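You operate a simulated robot arm through the tools that you are given. There is no shell and no other tool.

Carry out the task below with a simulated robot arm. There is one attempt and no reset: what you move stays moved.

## Task
Wipe the oil off the stone plate with the felt pad, then stand screw blocks 3 and 2 on it.
Fine: put the pad back. Set down upright: felt pad, what you pick out. What is to be rubbed or washed off counts as gone when no trace of it is left.

It is judged by the outcome, as a careful person would: the job done as asked, and still so three seconds after it is handed in. It fails if anything else is knocked over, pushed out of place, dropped, spilled or broken.

## Robot
A 7-joint arm with a two-finger parallel gripper, fixed in place. Base frame: the origin is on the floor under the middle of its stand, x ahead of it, y to its left, z up; the work surface is at about z = 850. Units: mm, degrees, N and s.
With the tool pointing down near the work surface it reaches from about 100 to 640 mm from the base axis. Its first joint turns from -66.0 to 66.0 degrees. Payload 1.57 kg.
The TCP is the grasp point between the finger pads, 30 mm short of the fingertips. In the tool frame z runs along the fingers and y along their closing line. The gripper opens to 80 mm. The fingers are 17 mm wide and 12 mm thick; the gripper's body (40 by 82 mm) begins 80 mm behind the TCP.
Orientation is that of the tool frame in the base frame, as a unit quaternion [x, y, z, w]. With the fingers straight down and closing along the base's y, the tool's x points along the base's -x, its y along +y and its z along -z.

## Interface
- The arm moves only by the tool move_arm. Its argument "motion" is a list of rows, each an object (a shift or turn left out is 0, a gripper value left out holds the last) with "dp": the shift along the base's x, y, z in units of 25 mm (1.0 is 25 mm), a list of three; "turn": the turn, a rotation vector about the base's x, y, z in units of 5 degrees (1.0 is 5 degrees), a list of three. In form: [{"dp": [x, y, z], "turn": [ax, ay, az]}, ...]. A call has 1 to 20 rows; each row shifts and turns the commanded pose from where the row before left it. "jaw" is the opening, from 0 (shut) to 1 (fully open), set as the call begins (left out, the last holds). A call with a number of a shift or a turn outside -1 to 1 is refused whole. Each row takes 0.2 s and may step no farther than 50 mm and 8.6 degrees from the row before; otherwise, or with a gripper value out of range, the whole call is refused. Where a pose cannot be reached the arm comes as near as it can. A force on the tool above 40 N (or 10 N above the force at the start of the call, whichever is more), or a blocked arm, ends the call early, and 0.2 s more pass. Each finger travels about 72 mm/s and halts on what it meets, pressing with about 41 N; the grip force reading is that of the motor and also rises with nothing between the fingers. The clock runs only during rows and for 0.2 s after the last one: add rows that do not move to give the fingers time. The reply holds the time, the measured pose of the TCP, the force on the tool along the base axes, the opening and the grip force, in the units named above and with some noise, with the torque about the TCP (base axes, N m) and any sound that the robot's microphone picked up, and new pictures: "views" is both (left out), scene, wrist or none.
- Cameras (640 x 400 px; columns grow to the right, rows downward): "scene" is fixed at [58.1, 425.2, 1452.9]; the picture's right is [-0.78, -0.62, 0.00], its down [-0.27, 0.34, -0.90] and it looks along [0.56, -0.71, -0.43] (base axes); focal length 346 px, centre (320, 200). "wrist" rides on the gripper at [72, -7, -122] in the tool frame; the picture's right is [0.09, 1.00, 0.00], its down [-0.84, 0.08, -0.54] and it looks along [-0.54, 0.05, 0.84] (tool axes); focal length 238 px, centre (320, 200). There is no depth. A picture from a camera that has moved, and an enlarged one, comes with that camera's place and axes in the base frame and with its lens. The place of the scene camera against the robot may be out by one fixed shift of up to 18 mm in any direction.
- zoom(camera, box): a new picture of the part [left, top, right, bottom] of that camera's present view, enlarged. The clock stands still meanwhile.
- hand_in(): hands the job in; it is judged then, once.

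Nothing tells you positions but the pictures and the camera data. Unless the task says otherwise, let go and move clear before handing in.

The tools are called after ">>>" as a command line: name --argument value ..., lists and objects as JSON in quotes. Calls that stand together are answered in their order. move_arm: Moves the arm, as the interface text tells. Its arguments: {"type":"object","properties":{"motion":{"type":"array","items":{"type":"object","properties":{"dp":{"type":"array","items":{"type":"number"}},"turn":{"type":"array","items":{"type":"number"}}}}},"jaw":{"type":"number"},"views":{"type":"string","enum":["both","scene","wrist","none"]}},"required":["motion"]} The other tools are called the same way: zoom (camera, box) takes an enlarged picture of a part of a camera's view; hand_in () hands the job in.

At the start:

```text
t: 0.0
tool_pos: [320.6, -219.3, 1176.0]
tool_rot: [0.0, 1.0, 0.0, -0.001]
wrist_force: [0.8, 0.3, 0.4]
torque: [-0.02, 0.03, 0.01]
width: 79.7
finger_force: 0.0
```

scene: 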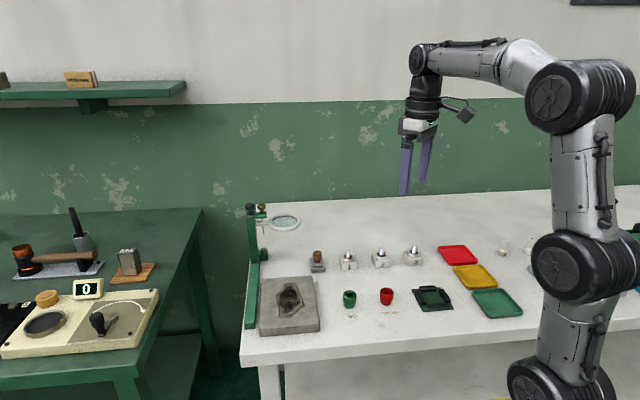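
wrist: 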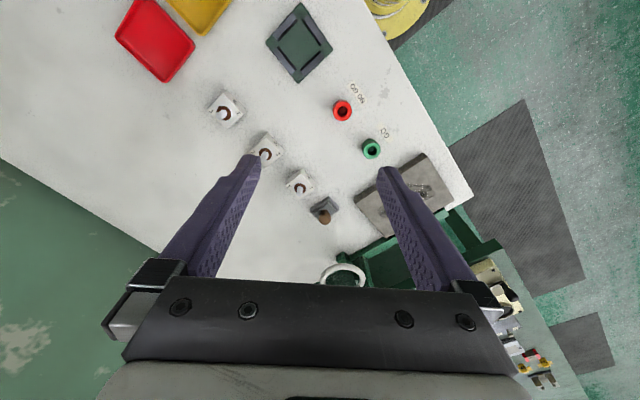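

I see a bench with a stone plate bearing a dark oil stain, a small grey item with a wooden knob (probably the felt pad), three white blocks with screws, and some cups and trays. I'll zoom in for details before moving.

>>> zoom --camera "scene" --box '[230, 190, 440, 350]'

>>> zoom --camera "scene" --box '[400, 220, 560, 330]'

>>> zoom --camera "wrist" --box '[180, 70, 480, 290]'

>>> zoom --camera "scene" --box '[300, 235, 430, 310]'

```text
2.50 times, centred on (335, 270) of scene
camera zoom: at [58.1, 425.2, 1452.9], right [-0.78, -0.62, 0.0], down [-0.27, 0.34, -0.9], along [0.56, -0.71, -0.43], focal length 864 px, centre (282, 25)
```

zoom: 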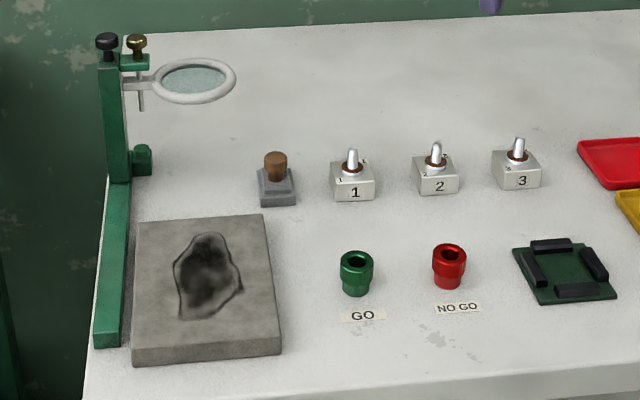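

```text
3.64 times, centred on (480, 275) of scene
camera zoom: at [58.1, 425.2, 1452.9], right [-0.78, -0.62, 0.0], down [-0.27, 0.34, -0.9], along [0.56, -0.71, -0.43], focal length 1257 px, centre (-262, -73)
```

zoom: 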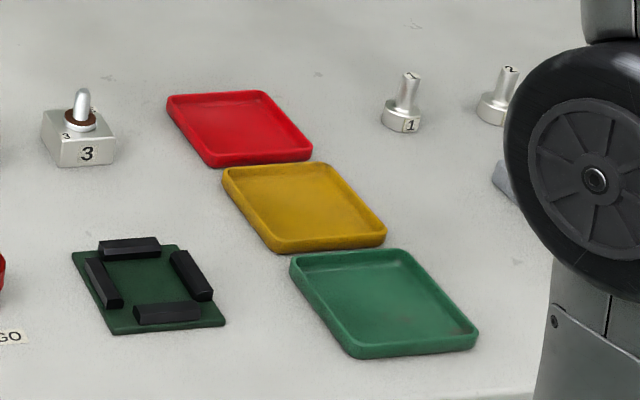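

```text
1.82 times, centred on (330, 180) of wrist
camera zoom: at [248.3, -225.9, 1296.4], right [-0.09, 1.0, 0.0], down [0.84, 0.08, 0.54], along [0.54, 0.05, -0.84], focal length 433 px, centre (302, 236)
```

zoom: 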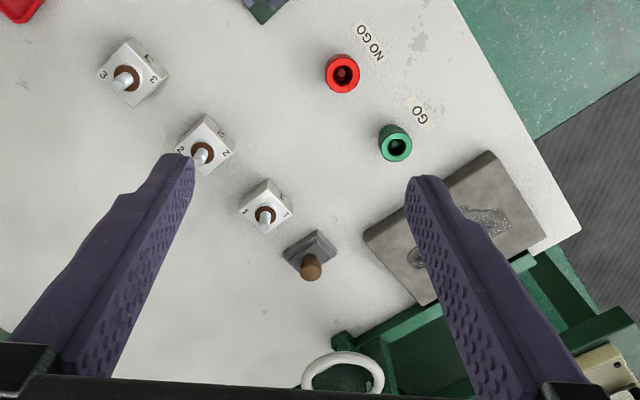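

```text
4.92 times, centred on (365, 272) of scene
camera zoom: at [58.1, 425.2, 1452.9], right [-0.78, -0.62, 0.0], down [-0.27, 0.34, -0.9], along [0.56, -0.71, -0.43], focal length 1702 px, centre (98, -157)
```

zoom: 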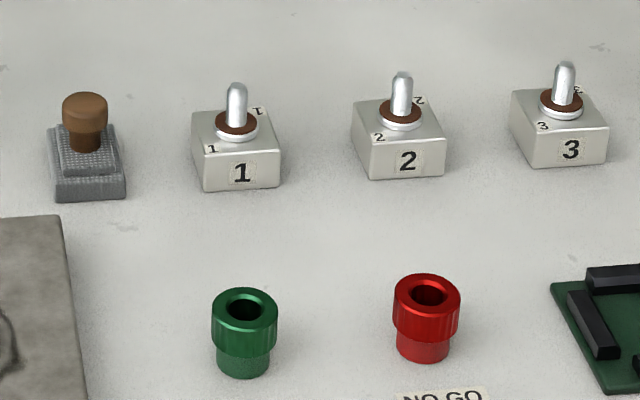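

The pad sits at about (551, -187), blocks 1, 2 and 3 at about (494, -245), (428, -315) and (358, -383), and the stone plate is centred near (512, -17). The magnifier lens hangs near (626, -145, 990). I'll move in for a closer look with the wrist camera.

>>> move_arm --motion '[{"dp": [0.34, 0.91, -0.4]}, {"dp": [0.34, 0.91, -0.4]}, {"dp": [0.34, 0.91, -0.4]}, {"dp": [0.34, 0.91, -0.4]}, {"dp": [0.34, 0.91, -0.4]}, {"dp": [0.34, 0.91, -0.4]}, {"dp": [0.34, 0.91, -0.4]}, {"dp": [0, 0, 0]}]' --views "both"

```text
t: 1.8
tool_pos: [379.2, -59.5, 1103.8]
tool_rot: [0.0, 1.0, 0.0, 0.001]
wrist_force: [0.7, 0.8, -0.9]
torque: [0.0, -0.02, 0.01]
width: 79.9
finger_force: 0.2
camera wrist: at [307.7, -66.7, 1226.0], right [-0.09, 1.0, 0.0], down [0.84, 0.08, 0.54], along [0.54, 0.05, -0.84], focal length 238 px, centre (320, 200)
```

scene: 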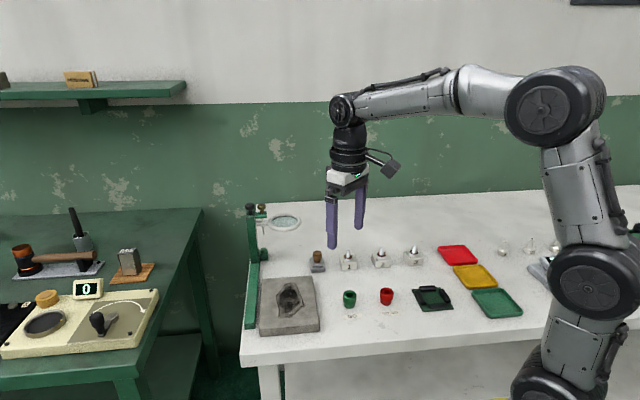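
wrist: 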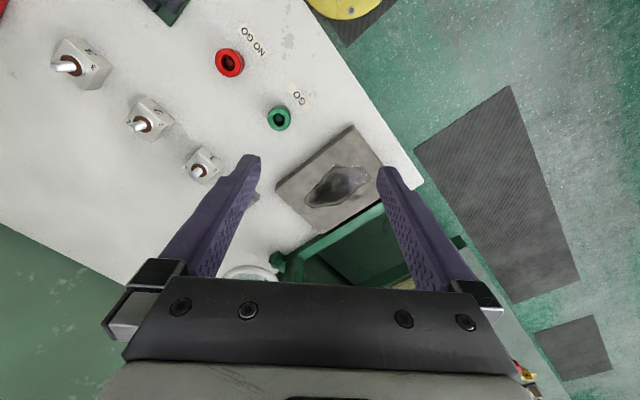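

>>> zoom --camera "wrist" --box '[250, 110, 410, 250]'

>>> zoom --camera "wrist" --box '[160, 130, 320, 290]'

```text
2.86 times, centred on (330, 180) of wrist
camera zoom: at [307.7, -66.7, 1226.0], right [-0.09, 1.0, 0.0], down [0.84, 0.08, 0.54], along [0.54, 0.05, -0.84], focal length 681 px, centre (291, 257)
```

zoom: 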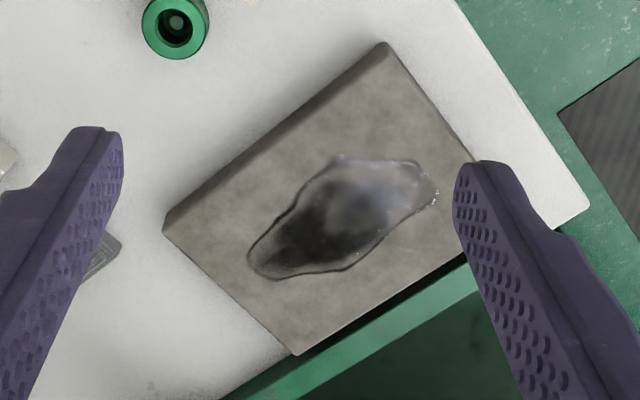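

```text
2.50 times, centred on (240, 210) of wrist
camera zoom: at [307.7, -66.7, 1226.0], right [-0.09, 1.0, 0.0], down [0.84, 0.08, 0.54], along [0.54, 0.05, -0.84], focal length 596 px, centre (520, 175)
```

zoom: 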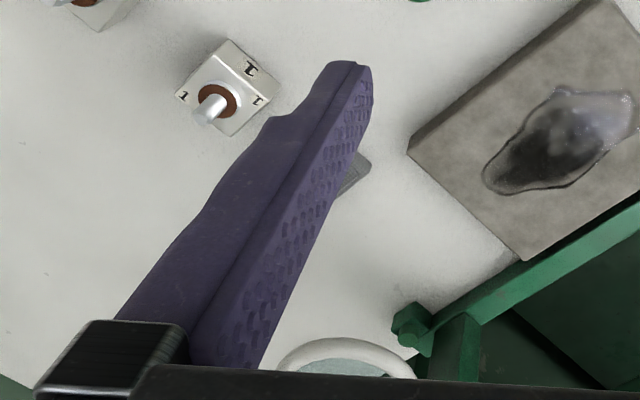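

The plate is about 170 x 127 mm, centred near (508, -22) and turned about -43°. The oil runs to about ±60 mm along its length and ±31 mm across it. Next I'll look more closely at the pad.

>>> move_arm --motion '[{"dp": [0.339, -0.87, -0.36]}, {"dp": [0.339, -0.87, -0.36]}, {"dp": [0.339, -0.87, -0.36]}, {"dp": [0.339, -0.87, -0.36]}, {"dp": [0.339, -0.87, -0.36]}, {"dp": [0.339, -0.87, -0.36]}, {"dp": [0, 0, 0]}]' --views "both"

>>> zoom --camera "wrist" --box '[200, 110, 400, 290]'

```text
t: 3.4
tool_pos: [428.4, -190.5, 1051.3]
tool_rot: [0.0, 1.0, 0.0, 0.0]
wrist_force: [-1.1, -0.1, 0.3]
torque: [0.03, -0.01, 0.01]
width: 79.8
finger_force: 0.0
camera wrist: at [357.4, -197.0, 1173.2], right [-0.09, 1.0, 0.0], down [0.84, 0.08, 0.54], along [0.54, 0.05, -0.84], focal length 238 px, centre (320, 200)
```

scene: 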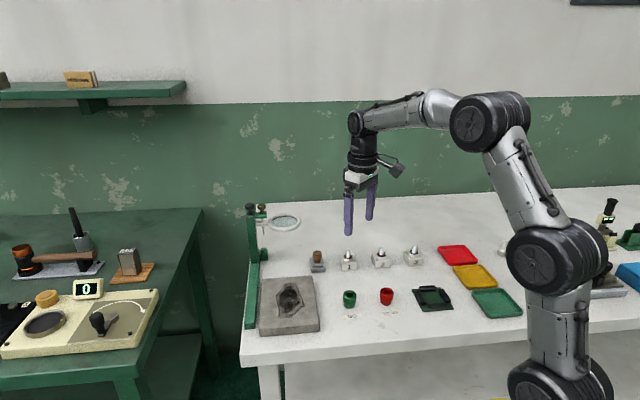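
wrist: 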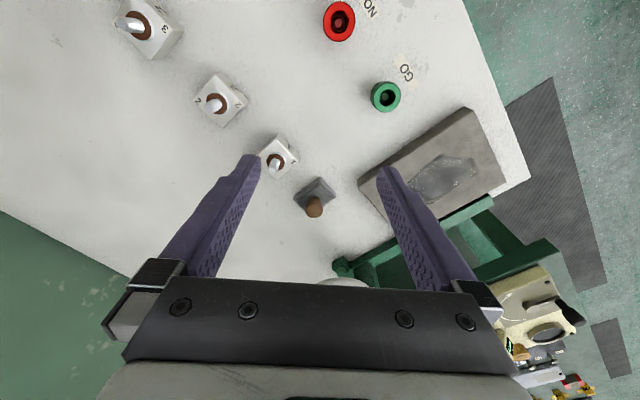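

```text
2.22 times, centred on (300, 200) of wrist
camera zoom: at [357.4, -197.0, 1173.2], right [-0.09, 1.0, 0.0], down [0.84, 0.08, 0.54], along [0.54, 0.05, -0.84], focal length 530 px, centre (364, 200)
```

zoom: 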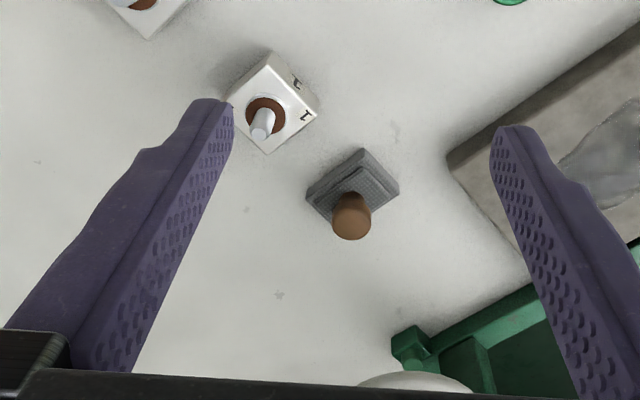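

>>> zoom --camera "wrist" --box '[260, 130, 380, 230]'

```text
4.00 times, centred on (320, 180) of wrist
camera zoom: at [357.4, -197.0, 1173.2], right [-0.09, 1.0, 0.0], down [0.84, 0.08, 0.54], along [0.54, 0.05, -0.84], focal length 953 px, centre (320, 280)
```

zoom: 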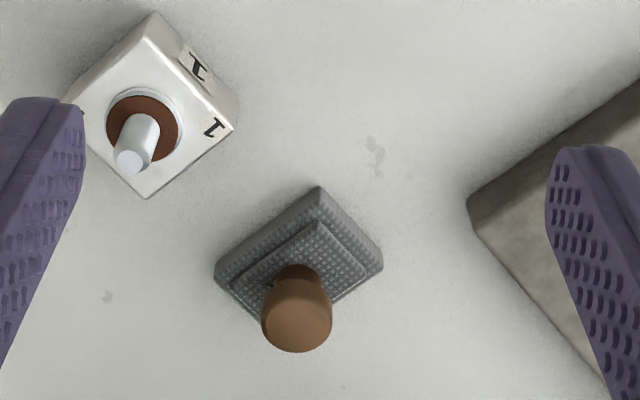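

The pad is a stepped 55 x 42 mm felt block with a wooden knob of about 25 mm, centred near (558, -187). I'll zoom in to check its heights.

>>> zoom --camera "scene" --box '[300, 240, 340, 280]'

>>> zoom --camera "scene" --box '[335, 235, 430, 280]'

>>> zoom --camera "scene" --box '[235, 190, 335, 345]'

```text
10.00 times, centred on (320, 260) of scene
camera zoom: at [58.1, 425.2, 1452.9], right [-0.78, -0.62, 0.0], down [-0.27, 0.34, -0.9], along [0.56, -0.71, -0.43], focal length 3456 px, centre (320, -400)
```

zoom: 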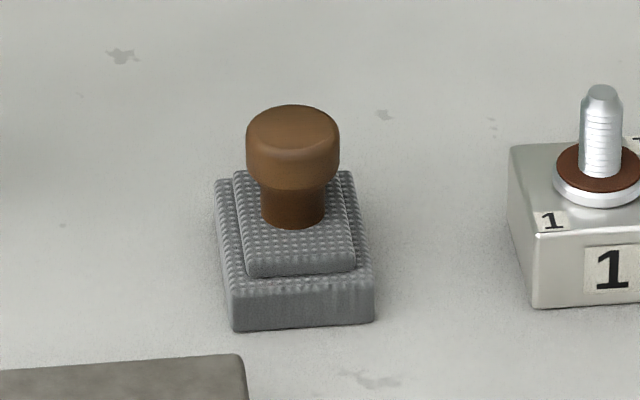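

```text
6.74 times, centred on (382, 258) of scene
camera zoom: at [58.1, 425.2, 1452.9], right [-0.78, -0.62, 0.0], down [-0.27, 0.34, -0.9], along [0.56, -0.71, -0.43], focal length 2328 px, centre (-101, -187)
```

zoom: 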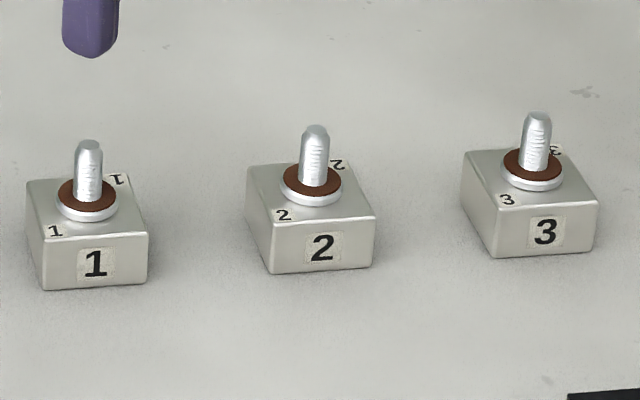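

```text
2.58 times, centred on (285, 268) of scene
camera zoom: at [58.1, 425.2, 1452.9], right [-0.78, -0.62, 0.0], down [-0.27, 0.34, -0.9], along [0.56, -0.71, -0.43], focal length 892 px, centre (410, 26)
```

zoom: 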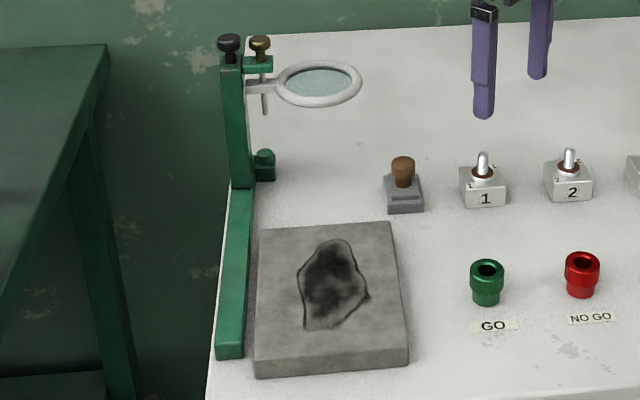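

The felt base top is at about z 868, with the wide part of the knob at about z 880–894. I'll turn the tool by +46.5° to line up with the bench layout and keep the body narrow toward the lens, then hover above the pad and check.

>>> move_arm --motion '[{"dp": [0.517, 0.0124, 0], "turn": [0, 0, 0.93]}, {"dp": [0.517, 0.0124, 0], "turn": [0, 0, 0.93]}, {"dp": [0.517, 0.0124, 0], "turn": [0, 0, 0.93]}, {"dp": [0.517, 0.0124, 0], "turn": [0, 0, 0.93]}, {"dp": [0.517, 0.0124, 0], "turn": [0, 0, 0.93]}, {"dp": [0.517, 0.0124, 0], "turn": [0, 0, 0.93]}, {"dp": [0.517, 0.0124, 0], "turn": [0, 0, 0.93]}, {"dp": [0.517, 0.0124, 0], "turn": [0, 0, 0.93]}, {"dp": [0.517, 0.0124, 0], "turn": [0, 0, 0.93]}, {"dp": [0.517, 0.0124, 0], "turn": [0, 0, 0.93]}, {"dp": [0, 0, 0]}, {"dp": [0, 0, 0]}]' --views "both"

>>> zoom --camera "wrist" --box '[220, 180, 400, 300]'

```text
t: 6.0
tool_pos: [560.4, -186.2, 1050.4]
tool_rot: [-0.395, 0.919, 0.0, 0.001]
wrist_force: [-0.3, -0.7, -0.7]
torque: [-0.04, 0.01, 0.01]
width: 80.2
finger_force: 0.1
camera wrist: at [516.3, -243.0, 1172.3], right [-0.79, 0.62, 0.0], down [0.52, 0.66, 0.54], along [0.34, 0.43, -0.84], focal length 238 px, centre (320, 200)
```

scene: 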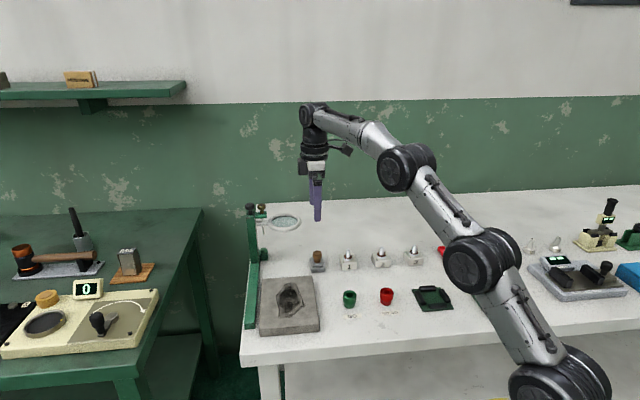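
wrist: 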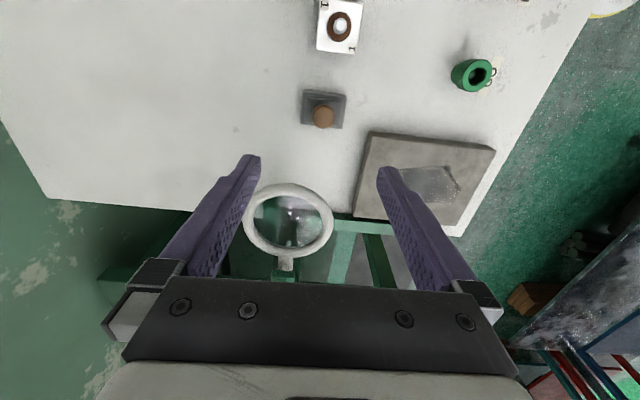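

```text
3.33 times, centred on (310, 240) of wrist
camera zoom: at [516.3, -243.0, 1172.3], right [-0.79, 0.62, 0.0], down [0.52, 0.66, 0.54], along [0.34, 0.43, -0.84], focal length 794 px, centre (353, 67)
```

zoom: 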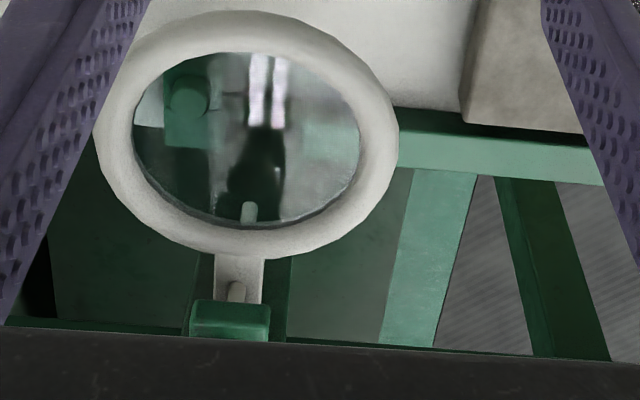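

The lens is near (637, -144, 977), which leaves about 18 mm clearance from the gripper body when it is over the pad. I'll zoom on the pad to confirm alignment.

>>> zoom --camera "wrist" --box '[284, 75, 364, 135]'

>>> zoom --camera "wrist" --box '[340, 120, 500, 240]'

```text
6.67 times, centred on (324, 105) of wrist
camera zoom: at [516.3, -243.0, 1172.3], right [-0.79, 0.62, 0.0], down [0.52, 0.66, 0.54], along [0.34, 0.43, -0.84], focal length 1589 px, centre (293, 833)
```

zoom: 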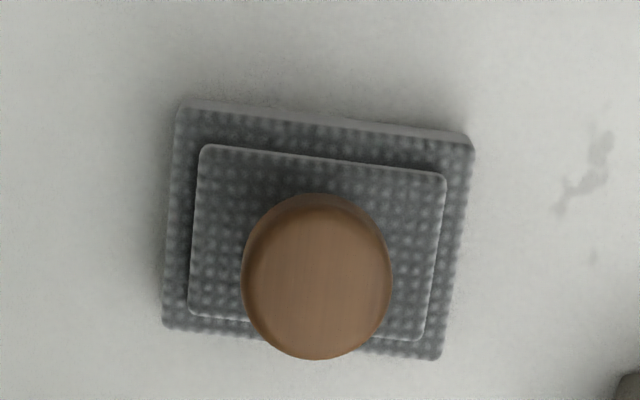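

```text
3.33 times, centred on (420, 180) of wrist
camera zoom: at [516.3, -243.0, 1172.3], right [-0.79, 0.62, 0.0], down [0.52, 0.66, 0.54], along [0.34, 0.43, -0.84], focal length 794 px, centre (-13, 267)
```

zoom: 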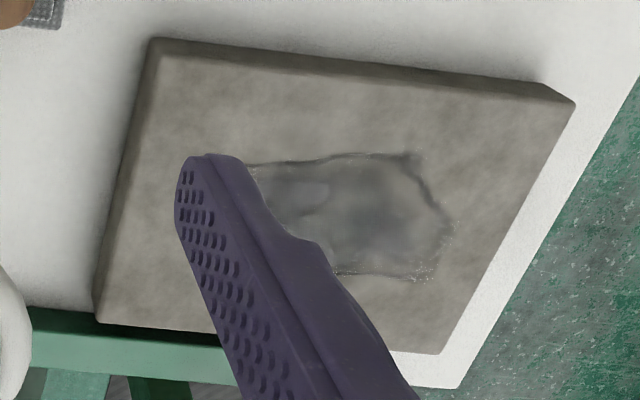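

The pad centre is at about (556, -187.5). I'll shift a little, turn back 1.5°, and descend with the jaws at 60 mm, stopping just above grasp height to look.

>>> move_arm --motion '[{"dp": [-0.16, 0, -0.6], "turn": [0, 0, -0.3]}, {"dp": [0, 0, -1]}, {"dp": [0, 0, -1]}, {"dp": [0, 0, -1]}, {"dp": [0, 0, -1]}, {"dp": [0, 0, -0.6]}, {"dp": [0, 0, 0]}]' --jaw 0.75 --views "both"

>>> zoom --camera "wrist" --box '[220, 100, 420, 240]'

>>> zoom --camera "scene" --box '[230, 170, 370, 290]'

```text
t: 7.6
tool_pos: [556.3, -186.9, 920.4]
tool_rot: [-0.382, 0.924, 0.0, 0.0]
wrist_force: [0.5, -0.9, -0.1]
torque: [0.0, 0.04, 0.0]
width: 60.2
finger_force: 0.0
camera wrist: at [509.8, -242.2, 1041.7], right [-0.77, 0.64, 0.0], down [0.54, 0.65, 0.54], along [0.35, 0.42, -0.84], focal length 238 px, centre (320, 200)
```

scene: 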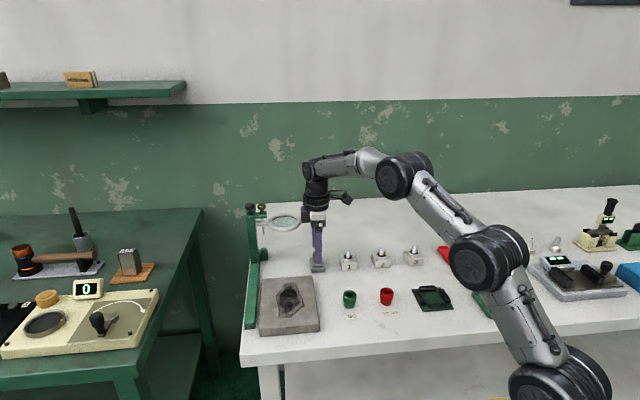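
wrist: 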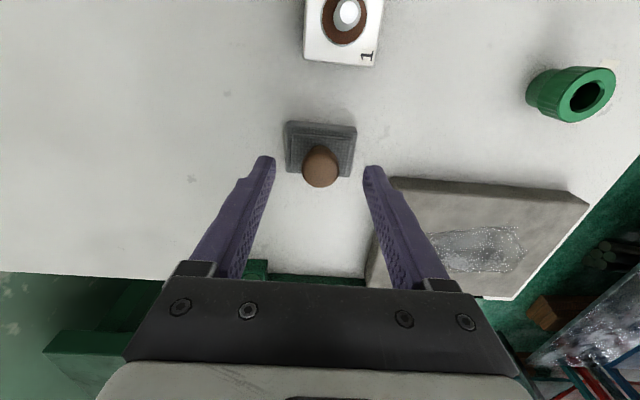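

```text
2.86 times, centred on (320, 170) of wrist
camera zoom: at [509.8, -242.2, 1041.7], right [-0.77, 0.64, 0.0], down [0.54, 0.65, 0.54], along [0.35, 0.42, -0.84], focal length 681 px, centre (320, 286)
```

zoom: 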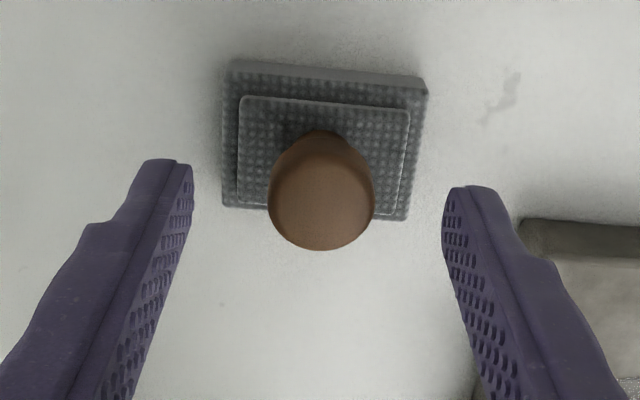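

```text
3.33 times, centred on (300, 230) of scene
camera zoom: at [58.1, 425.2, 1452.8], right [-0.78, -0.62, 0.0], down [-0.27, 0.34, -0.9], along [0.56, -0.71, -0.43], focal length 1152 px, centre (387, 100)
```

zoom: 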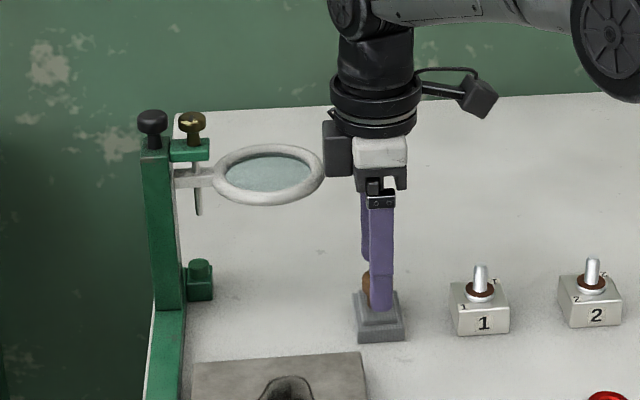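

The dark box on the lens side of the gripper would come too close to the magnifier ring if I went straight down. I'll lean the tool 15° about its closing axis, away from the lens, which still lets it grip the knob squarely, and then check again.

>>> move_arm --motion '[{"dp": [-0.03, -0.03, 0], "turn": [0.53, -0.53, 0]}, {"dp": [-0.03, -0.03, 0], "turn": [0.53, -0.53, 0]}, {"dp": [-0.03, -0.03, 0], "turn": [0.53, -0.53, 0]}, {"dp": [-0.03, -0.03, 0], "turn": [0.53, -0.53, 0]}, {"dp": [0, 0, 0]}]' --views "both"

>>> zoom --camera "wrist" --box '[220, 100, 420, 240]'

>>> zoom --camera "scene" --box '[230, 170, 370, 290]'

```text
t: 8.8
tool_pos: [552.2, -191.2, 922.4]
tool_rot: [-0.379, 0.916, 0.049, 0.121]
wrist_force: [0.1, -0.2, 0.1]
torque: [-0.04, 0.0, 0.02]
width: 59.6
finger_force: 0.1
camera wrist: at [485.4, -267.0, 1019.5], right [-0.77, 0.64, -0.02], down [0.42, 0.53, 0.74], along [0.49, 0.56, -0.67], focal length 238 px, centre (320, 200)
```

scene: 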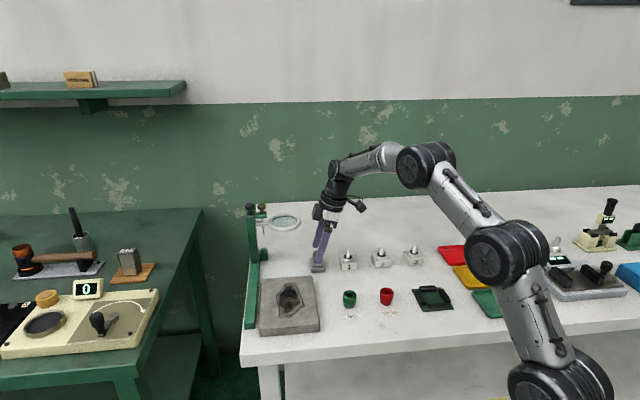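
wrist: 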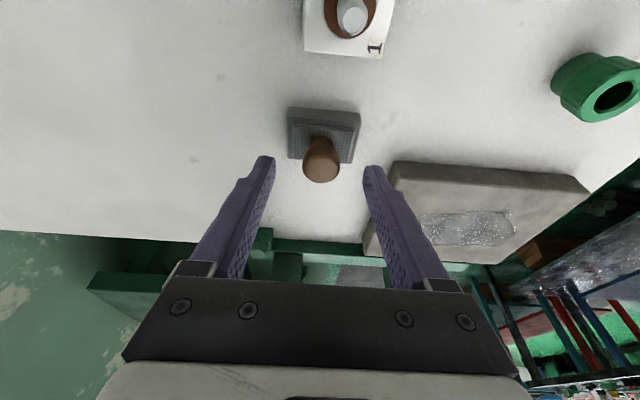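

```text
2.86 times, centred on (320, 170) of wrist
camera zoom: at [485.4, -267.0, 1019.5], right [-0.77, 0.64, -0.02], down [0.42, 0.53, 0.74], along [0.49, 0.56, -0.67], focal length 681 px, centre (320, 286)
```

zoom: 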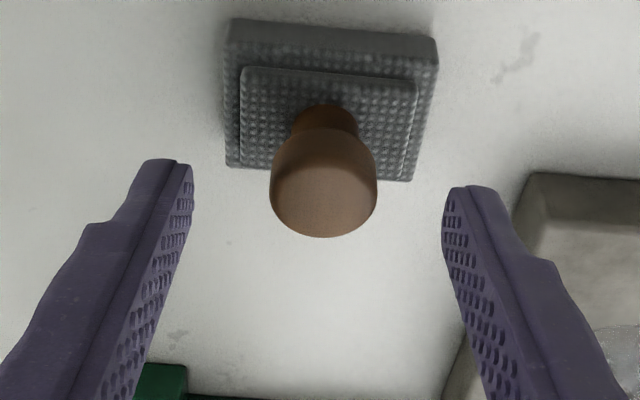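

```text
3.33 times, centred on (300, 230) of scene
camera zoom: at [58.1, 425.2, 1452.8], right [-0.78, -0.62, 0.0], down [-0.27, 0.34, -0.9], along [0.56, -0.71, -0.43], focal length 1152 px, centre (387, 100)
```

zoom: 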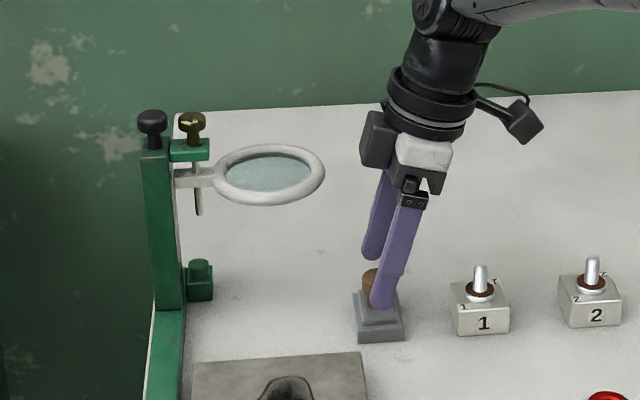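

The gripper now clears the lens with good margin and the knob is centred between the fingers. I'll lower to grasp height at about z 904.

>>> move_arm --motion '[{"dp": [0.02, 0.02, -0.37]}, {"dp": [0, 0, -0.36]}, {"dp": [0, 0, 0]}]' --views "both"

>>> zoom --camera "wrist" --box '[220, 100, 420, 240]'

>>> zoom --camera "scene" --box '[270, 200, 370, 290]'

```text
t: 9.6
tool_pos: [553.7, -191.6, 903.2]
tool_rot: [-0.379, 0.916, 0.051, 0.121]
wrist_force: [0.8, -0.6, 0.2]
torque: [0.03, -0.04, 0.02]
width: 60.0
finger_force: 0.0
camera wrist: at [486.4, -266.2, 1001.1], right [-0.77, 0.64, -0.02], down [0.42, 0.53, 0.74], along [0.49, 0.56, -0.67], focal length 238 px, centre (320, 200)
```

scene: 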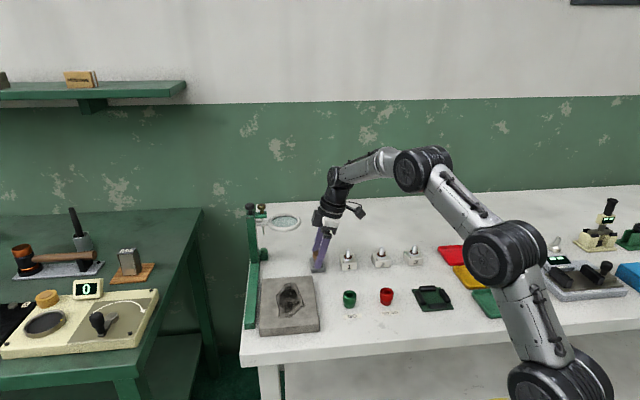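
wrist: 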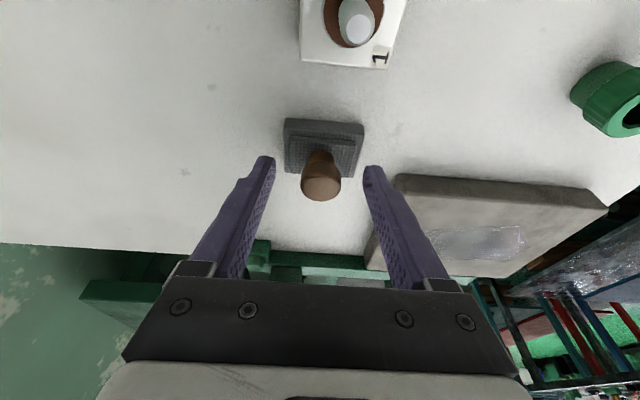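

```text
2.86 times, centred on (320, 170) of wrist
camera zoom: at [486.4, -266.2, 1001.1], right [-0.77, 0.64, -0.02], down [0.42, 0.53, 0.74], along [0.49, 0.56, -0.67], focal length 681 px, centre (320, 286)
```

zoom: 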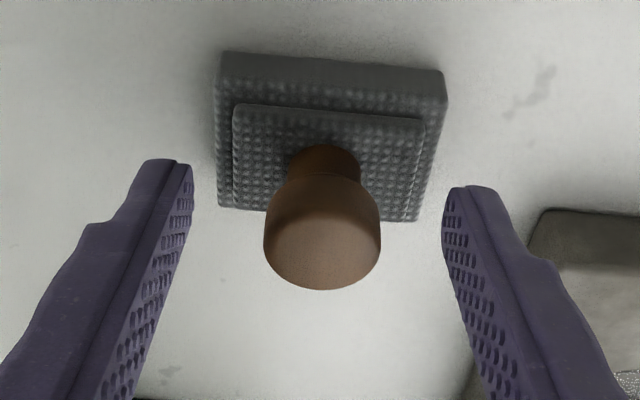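

```text
4.44 times, centred on (320, 245) of scene
camera zoom: at [58.1, 425.2, 1452.8], right [-0.78, -0.62, 0.0], down [-0.27, 0.34, -0.9], along [0.56, -0.71, -0.43], focal length 1536 px, centre (320, 0)
```

zoom: 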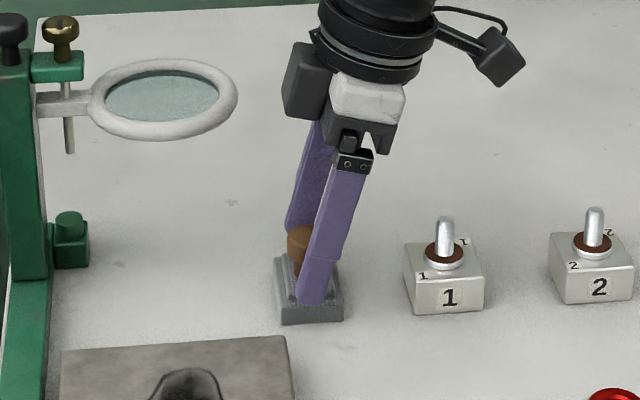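

The knob sits about 2 mm further toward the plate than the finger line, so I'll nudge by that and close the fingers.

>>> move_arm --motion '[{"dp": [0.06, 0.06, 0]}, {"dp": [0, 0, 0]}]' --views "none"

>>> move_arm --motion '[{"dp": [0, 0, 0]}, {"dp": [0, 0, 0]}, {"dp": [0, 0, 0]}, {"dp": [0, 0, 0]}]' --jaw 0 --views "both"

>>> zoom --camera "wrist" --box '[220, 100, 420, 240]'

>>> zoom --camera "scene" --box '[270, 200, 370, 290]'

```text
t: 10.2
tool_pos: [554.2, -188.5, 902.8]
tool_rot: [-0.379, 0.916, 0.049, 0.121]
wrist_force: [-0.2, 0.8, 0.1]
torque: [-0.03, -0.07, 0.03]
width: 59.9
finger_force: 0.0
```

```text
t: 11.2
tool_pos: [553.5, -188.4, 903.2]
tool_rot: [-0.38, 0.916, 0.05, 0.121]
wrist_force: [0.0, 0.4, -0.4]
torque: [-0.01, 0.0, -0.01]
width: 24.2
finger_force: 36.6
camera wrist: at [487.5, -264.5, 1001.5], right [-0.77, 0.64, -0.02], down [0.42, 0.53, 0.74], along [0.49, 0.56, -0.67], focal length 238 px, centre (320, 200)
```

scene: 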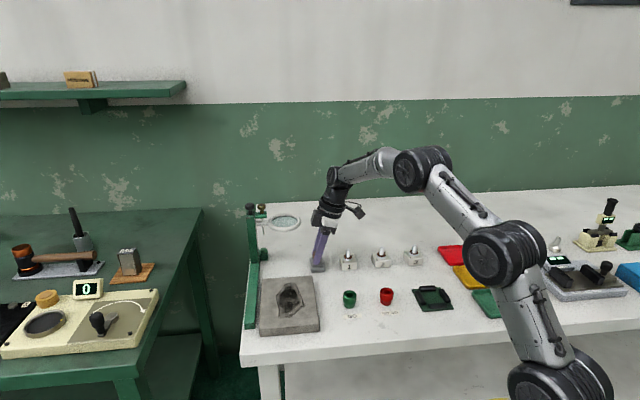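
wrist: 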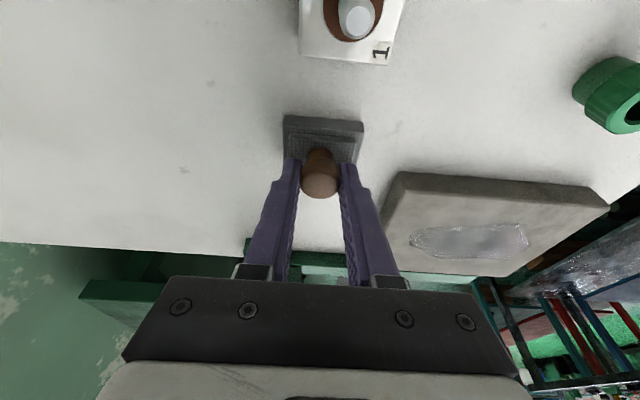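

```text
2.86 times, centred on (320, 170) of wrist
camera zoom: at [487.5, -264.5, 1001.5], right [-0.77, 0.64, -0.02], down [0.42, 0.53, 0.74], along [0.49, 0.56, -0.67], focal length 681 px, centre (320, 286)
```

zoom: 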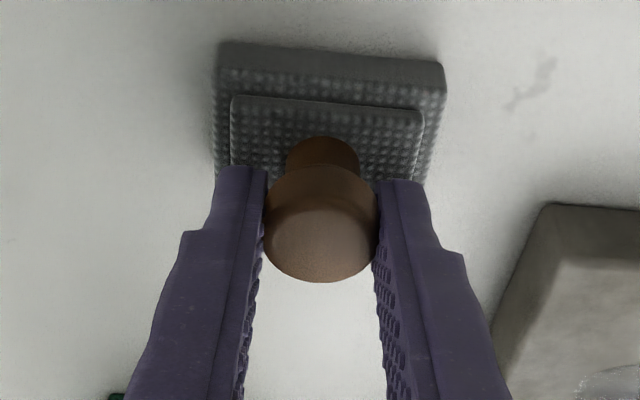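

```text
4.44 times, centred on (320, 245) of scene
camera zoom: at [58.1, 425.2, 1452.8], right [-0.78, -0.62, 0.0], down [-0.27, 0.34, -0.9], along [0.56, -0.71, -0.43], focal length 1536 px, centre (320, 0)
```

zoom: 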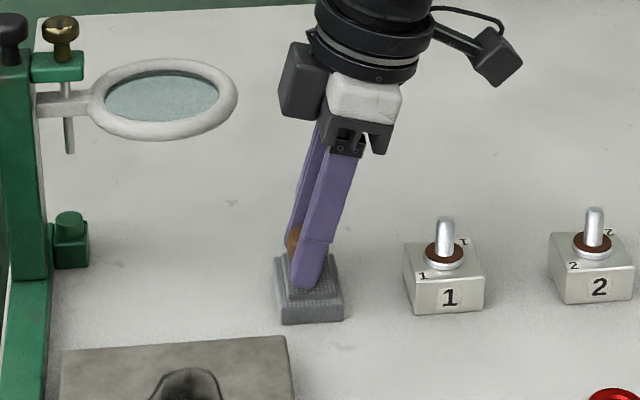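

I have the knob gripped at 24 mm. I'll lift the pad 40 mm and check that it hangs level.

>>> move_arm --motion '[{"dp": [0, 0, 0.4]}, {"dp": [0, 0, 0.6]}, {"dp": [0, 0, 0.6]}, {"dp": [0, 0, 0]}]' --views "both"

>>> zoom --camera "scene" --box '[270, 200, 370, 290]'

```text
t: 12.2
tool_pos: [555.5, -188.9, 944.0]
tool_rot: [-0.379, 0.916, 0.05, 0.12]
wrist_force: [0.5, 0.2, -0.6]
torque: [0.0, -0.01, -0.01]
width: 24.4
finger_force: 36.7
camera wrist: at [489.0, -265.8, 1042.3], right [-0.77, 0.64, -0.02], down [0.42, 0.53, 0.74], along [0.49, 0.56, -0.67], focal length 238 px, centre (320, 200)
```

scene: 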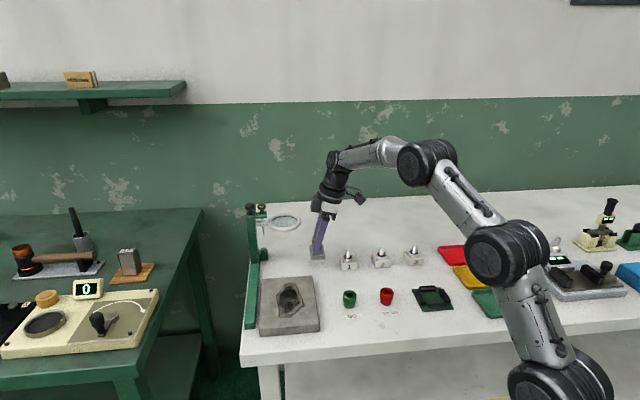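
wrist: 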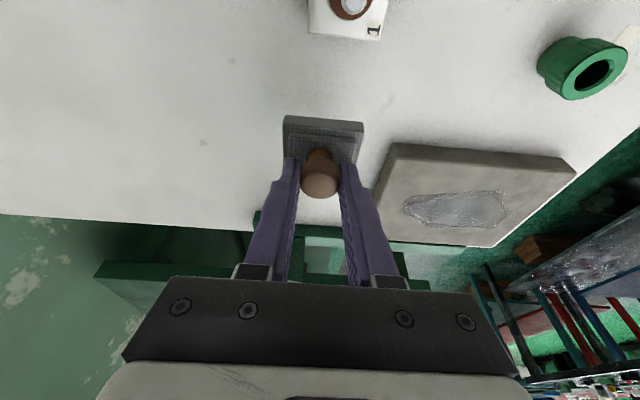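

```text
4.44 times, centred on (320, 245) of scene
camera zoom: at [58.1, 425.2, 1452.9], right [-0.78, -0.62, 0.0], down [-0.27, 0.34, -0.9], along [0.56, -0.71, -0.43], focal length 1536 px, centre (320, 0)
```

zoom: 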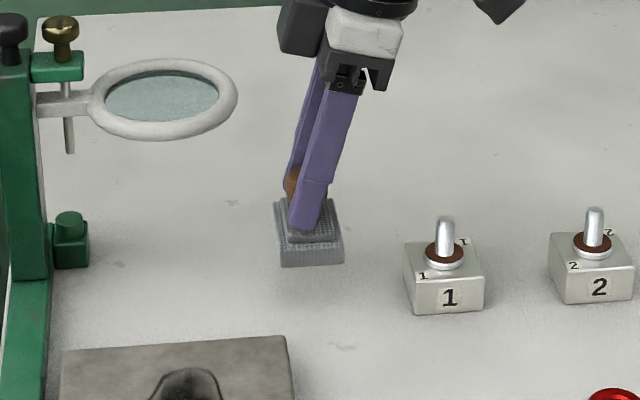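

The pad hangs level. I'll carry it over the plate's far end at the start of the first lane.

>>> move_arm --motion '[{"dp": [-0.2216, 0.9056, 0]}, {"dp": [-0.2216, 0.9056, 0]}, {"dp": [-0.2216, 0.9056, 0]}, {"dp": [-0.2216, 0.9056, 0]}, {"dp": [-0.2216, 0.9056, 0]}, {"dp": [0, 0, 0]}]' --views "both"

>>> zoom --camera "scene" --box '[230, 220, 370, 350]'

>>> zoom --camera "wrist" --box '[220, 60, 480, 260]'

```text
t: 13.6
tool_pos: [526.8, -75.7, 943.8]
tool_rot: [-0.38, 0.916, 0.05, 0.121]
wrist_force: [0.3, 0.2, -0.1]
torque: [-0.05, 0.02, 0.03]
width: 24.3
finger_force: 35.5
camera wrist: at [459.9, -151.2, 1041.6], right [-0.77, 0.64, -0.02], down [0.42, 0.53, 0.74], along [0.49, 0.56, -0.67], focal length 238 px, centre (320, 200)
```

scene: 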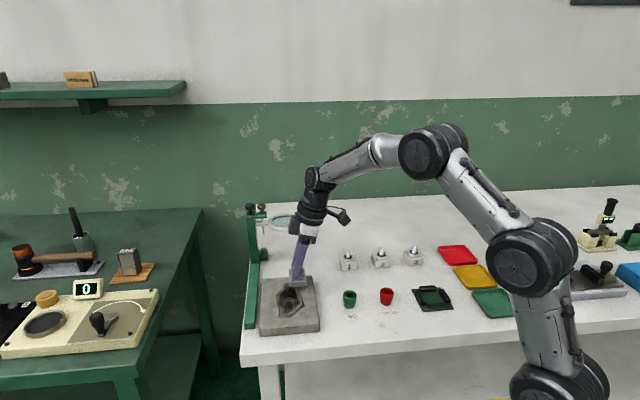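
wrist: 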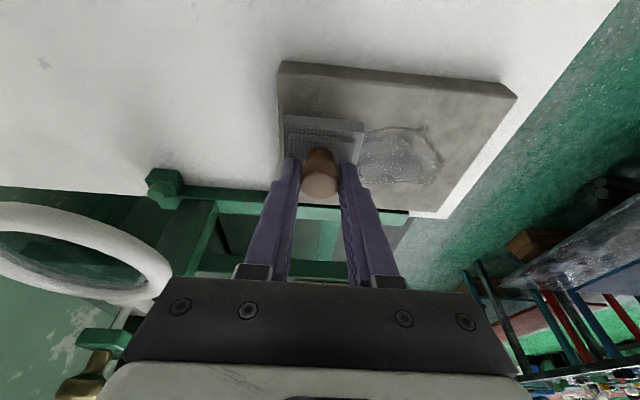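

```text
3.08 times, centred on (300, 285) of scene
camera zoom: at [58.1, 425.2, 1452.8], right [-0.78, -0.62, 0.0], down [-0.27, 0.34, -0.9], along [0.56, -0.71, -0.43], focal length 1064 px, centre (382, -62)
```

zoom: 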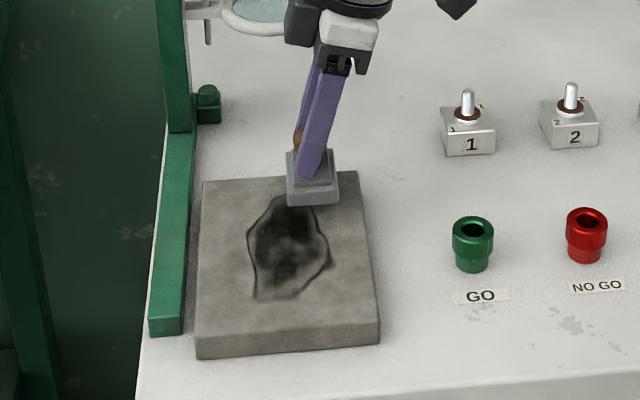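

```text
2.00 times, centred on (350, 160) of wrist
camera zoom: at [459.9, -151.2, 1041.6], right [-0.77, 0.64, -0.02], down [0.42, 0.53, 0.74], along [0.49, 0.56, -0.67], focal length 477 px, centre (260, 280)
```

zoom: 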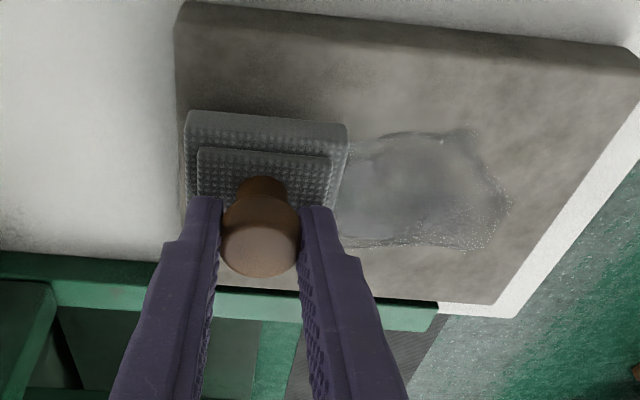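

The pad is over the plate's far end, roughly above the start of the oil. I'll lower in small steps and watch the force.

>>> move_arm --motion '[{"dp": [0, 0, -0.4]}, {"dp": [0, 0, -0.28]}, {"dp": [0, 0, 0]}]' --views "none"

>>> move_arm --motion '[{"dp": [0, 0, -0.06]}, {"dp": [0, 0, 0]}]' --views "none"

>>> move_arm --motion '[{"dp": [0, 0, -0.06]}, {"dp": [0, 0, 0]}]' --views "none"

```text
t: 14.4
tool_pos: [527.0, -75.1, 926.7]
tool_rot: [-0.379, 0.916, 0.049, 0.122]
wrist_force: [-3.5, 2.4, 9.8]
torque: [-0.05, 0.17, -0.01]
width: 24.3
finger_force: 36.0
```

```text
t: 15.0
tool_pos: [527.8, -74.6, 928.0]
tool_rot: [-0.38, 0.916, 0.049, 0.123]
wrist_force: [-9.4, 2.5, 23.8]
torque: [-0.08, 0.37, -0.03]
width: 23.9
finger_force: 35.8
```

```text
t: 15.6
tool_pos: [527.2, -75.6, 927.2]
tool_rot: [-0.379, 0.916, 0.048, 0.123]
wrist_force: [-12.3, 4.1, 31.7]
torque: [-0.04, 0.39, -0.01]
width: 24.0
finger_force: 36.3
```

Contact came a little earlier than expected and the force is now high, about 32 N. I'll ease off to a moderate press and check the pad's attitude.

>>> move_arm --motion '[{"dp": [0, 0, 0.1]}, {"dp": [0, 0, 0]}]' --views "both"

>>> zoom --camera "scene" --box '[250, 220, 350, 340]'

>>> zoom --camera "wrist" --box '[240, 80, 400, 220]'

```text
t: 16.2
tool_pos: [527.5, -75.7, 927.1]
tool_rot: [-0.379, 0.916, 0.049, 0.122]
wrist_force: [1.2, 3.6, 20.2]
torque: [0.13, -0.18, 0.01]
width: 24.2
finger_force: 36.0
camera wrist: at [460.6, -151.5, 1025.7], right [-0.77, 0.64, -0.03], down [0.41, 0.53, 0.74], along [0.49, 0.56, -0.67], focal length 238 px, centre (320, 200)
```

scene: 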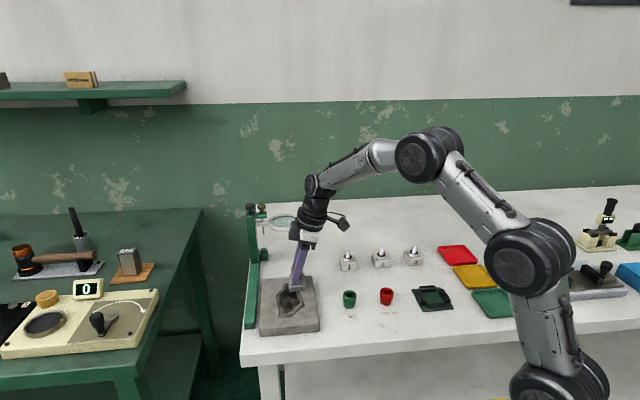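
wrist: 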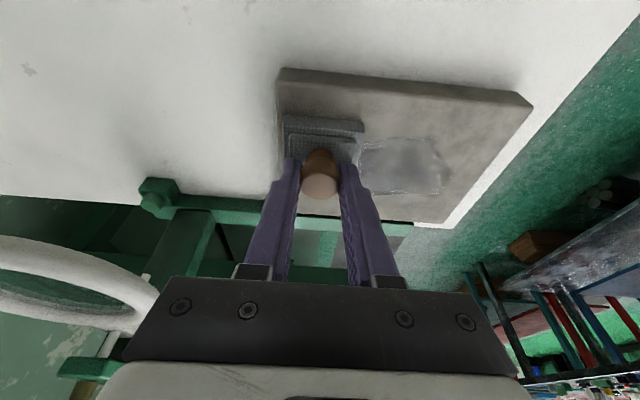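

```text
3.33 times, centred on (300, 280) of scene
camera zoom: at [57.7, 425.3, 1452.8], right [-0.78, -0.62, 0.0], down [-0.27, 0.34, -0.9], along [0.56, -0.71, -0.43], focal length 1152 px, centre (387, -67)
```

zoom: 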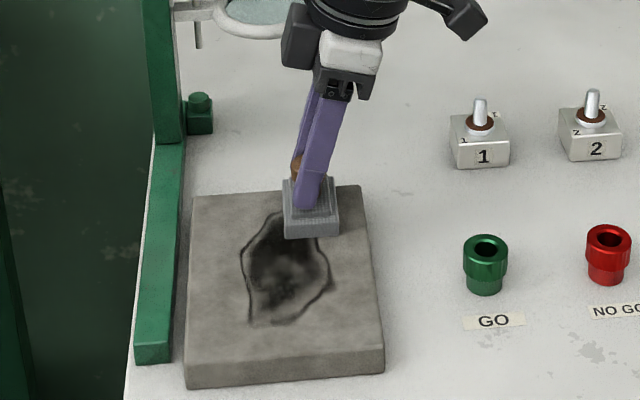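

```text
2.86 times, centred on (320, 150) of wrist
camera zoom: at [460.6, -151.5, 1025.7], right [-0.77, 0.64, -0.03], down [0.41, 0.53, 0.74], along [0.49, 0.56, -0.67], focal length 681 px, centre (320, 343)
```

zoom: 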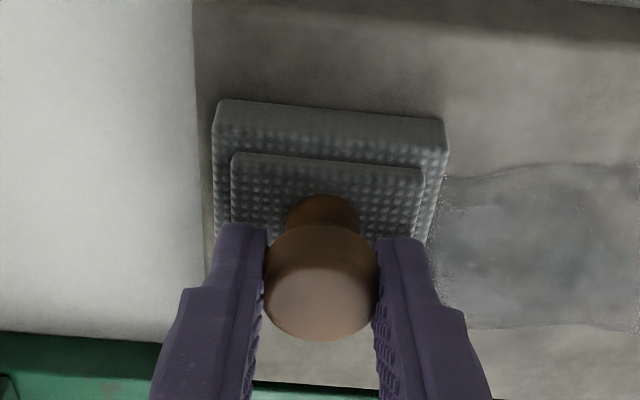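

The pad is flat on the stone. I'll ease up slightly and run the first slow stroke along the plate.

>>> move_arm --motion '[{"dp": [0, 0, 0.03]}, {"dp": [-0.245, 0.245, 0]}, {"dp": [-0.245, 0.245, 0]}, {"dp": [-0.245, 0.245, 0]}, {"dp": [-0.245, 0.245, 0]}, {"dp": [0, 0, 0]}]' --views "both"

>>> zoom --camera "scene" --box '[250, 220, 350, 340]'

>>> zoom --camera "wrist" --box '[220, 60, 480, 260]'

```text
t: 17.6
tool_pos: [502.6, -50.9, 927.3]
tool_rot: [-0.379, 0.916, 0.049, 0.121]
wrist_force: [4.4, -5.0, 16.8]
torque: [-0.11, -0.14, -0.03]
width: 24.2
finger_force: 35.7
camera wrist: at [435.6, -127.0, 1025.7], right [-0.77, 0.64, -0.03], down [0.42, 0.53, 0.74], along [0.49, 0.56, -0.67], focal length 238 px, centre (320, 200)
```

scene: 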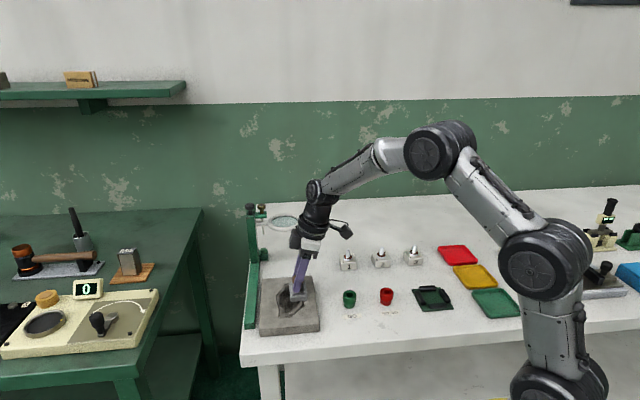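
wrist: 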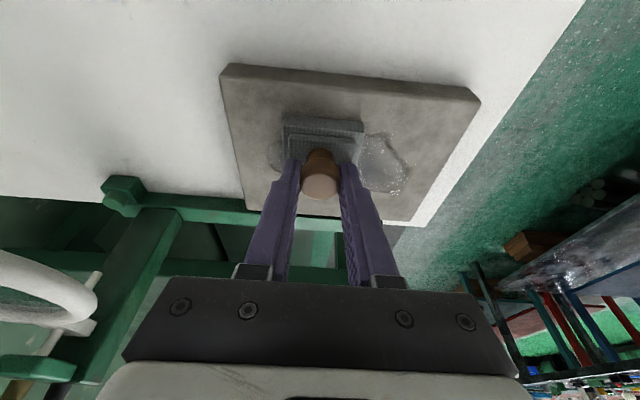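

```text
3.33 times, centred on (300, 280) of scene
camera zoom: at [57.9, 425.0, 1452.9], right [-0.78, -0.62, 0.0], down [-0.27, 0.34, -0.9], along [0.56, -0.71, -0.43], focal length 1152 px, centre (387, -67)
```

zoom: 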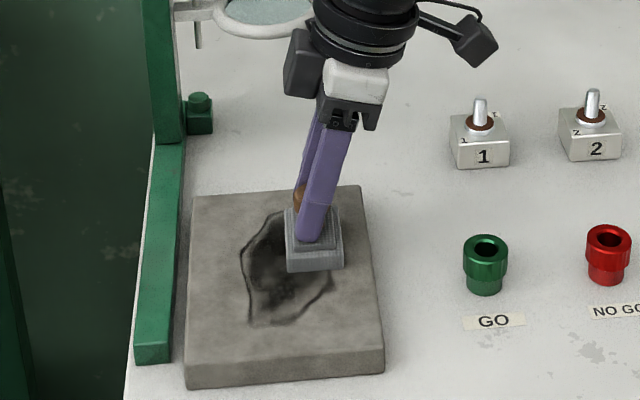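

```text
2.00 times, centred on (350, 160) of wrist
camera zoom: at [435.6, -127.0, 1025.7], right [-0.77, 0.64, -0.03], down [0.42, 0.53, 0.74], along [0.49, 0.56, -0.67], focal length 477 px, centre (260, 280)
```

zoom: 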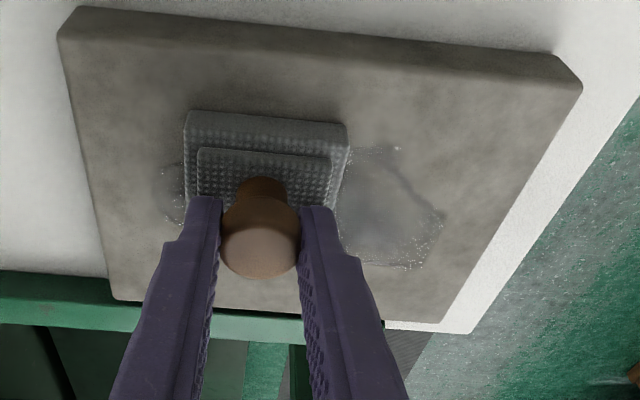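

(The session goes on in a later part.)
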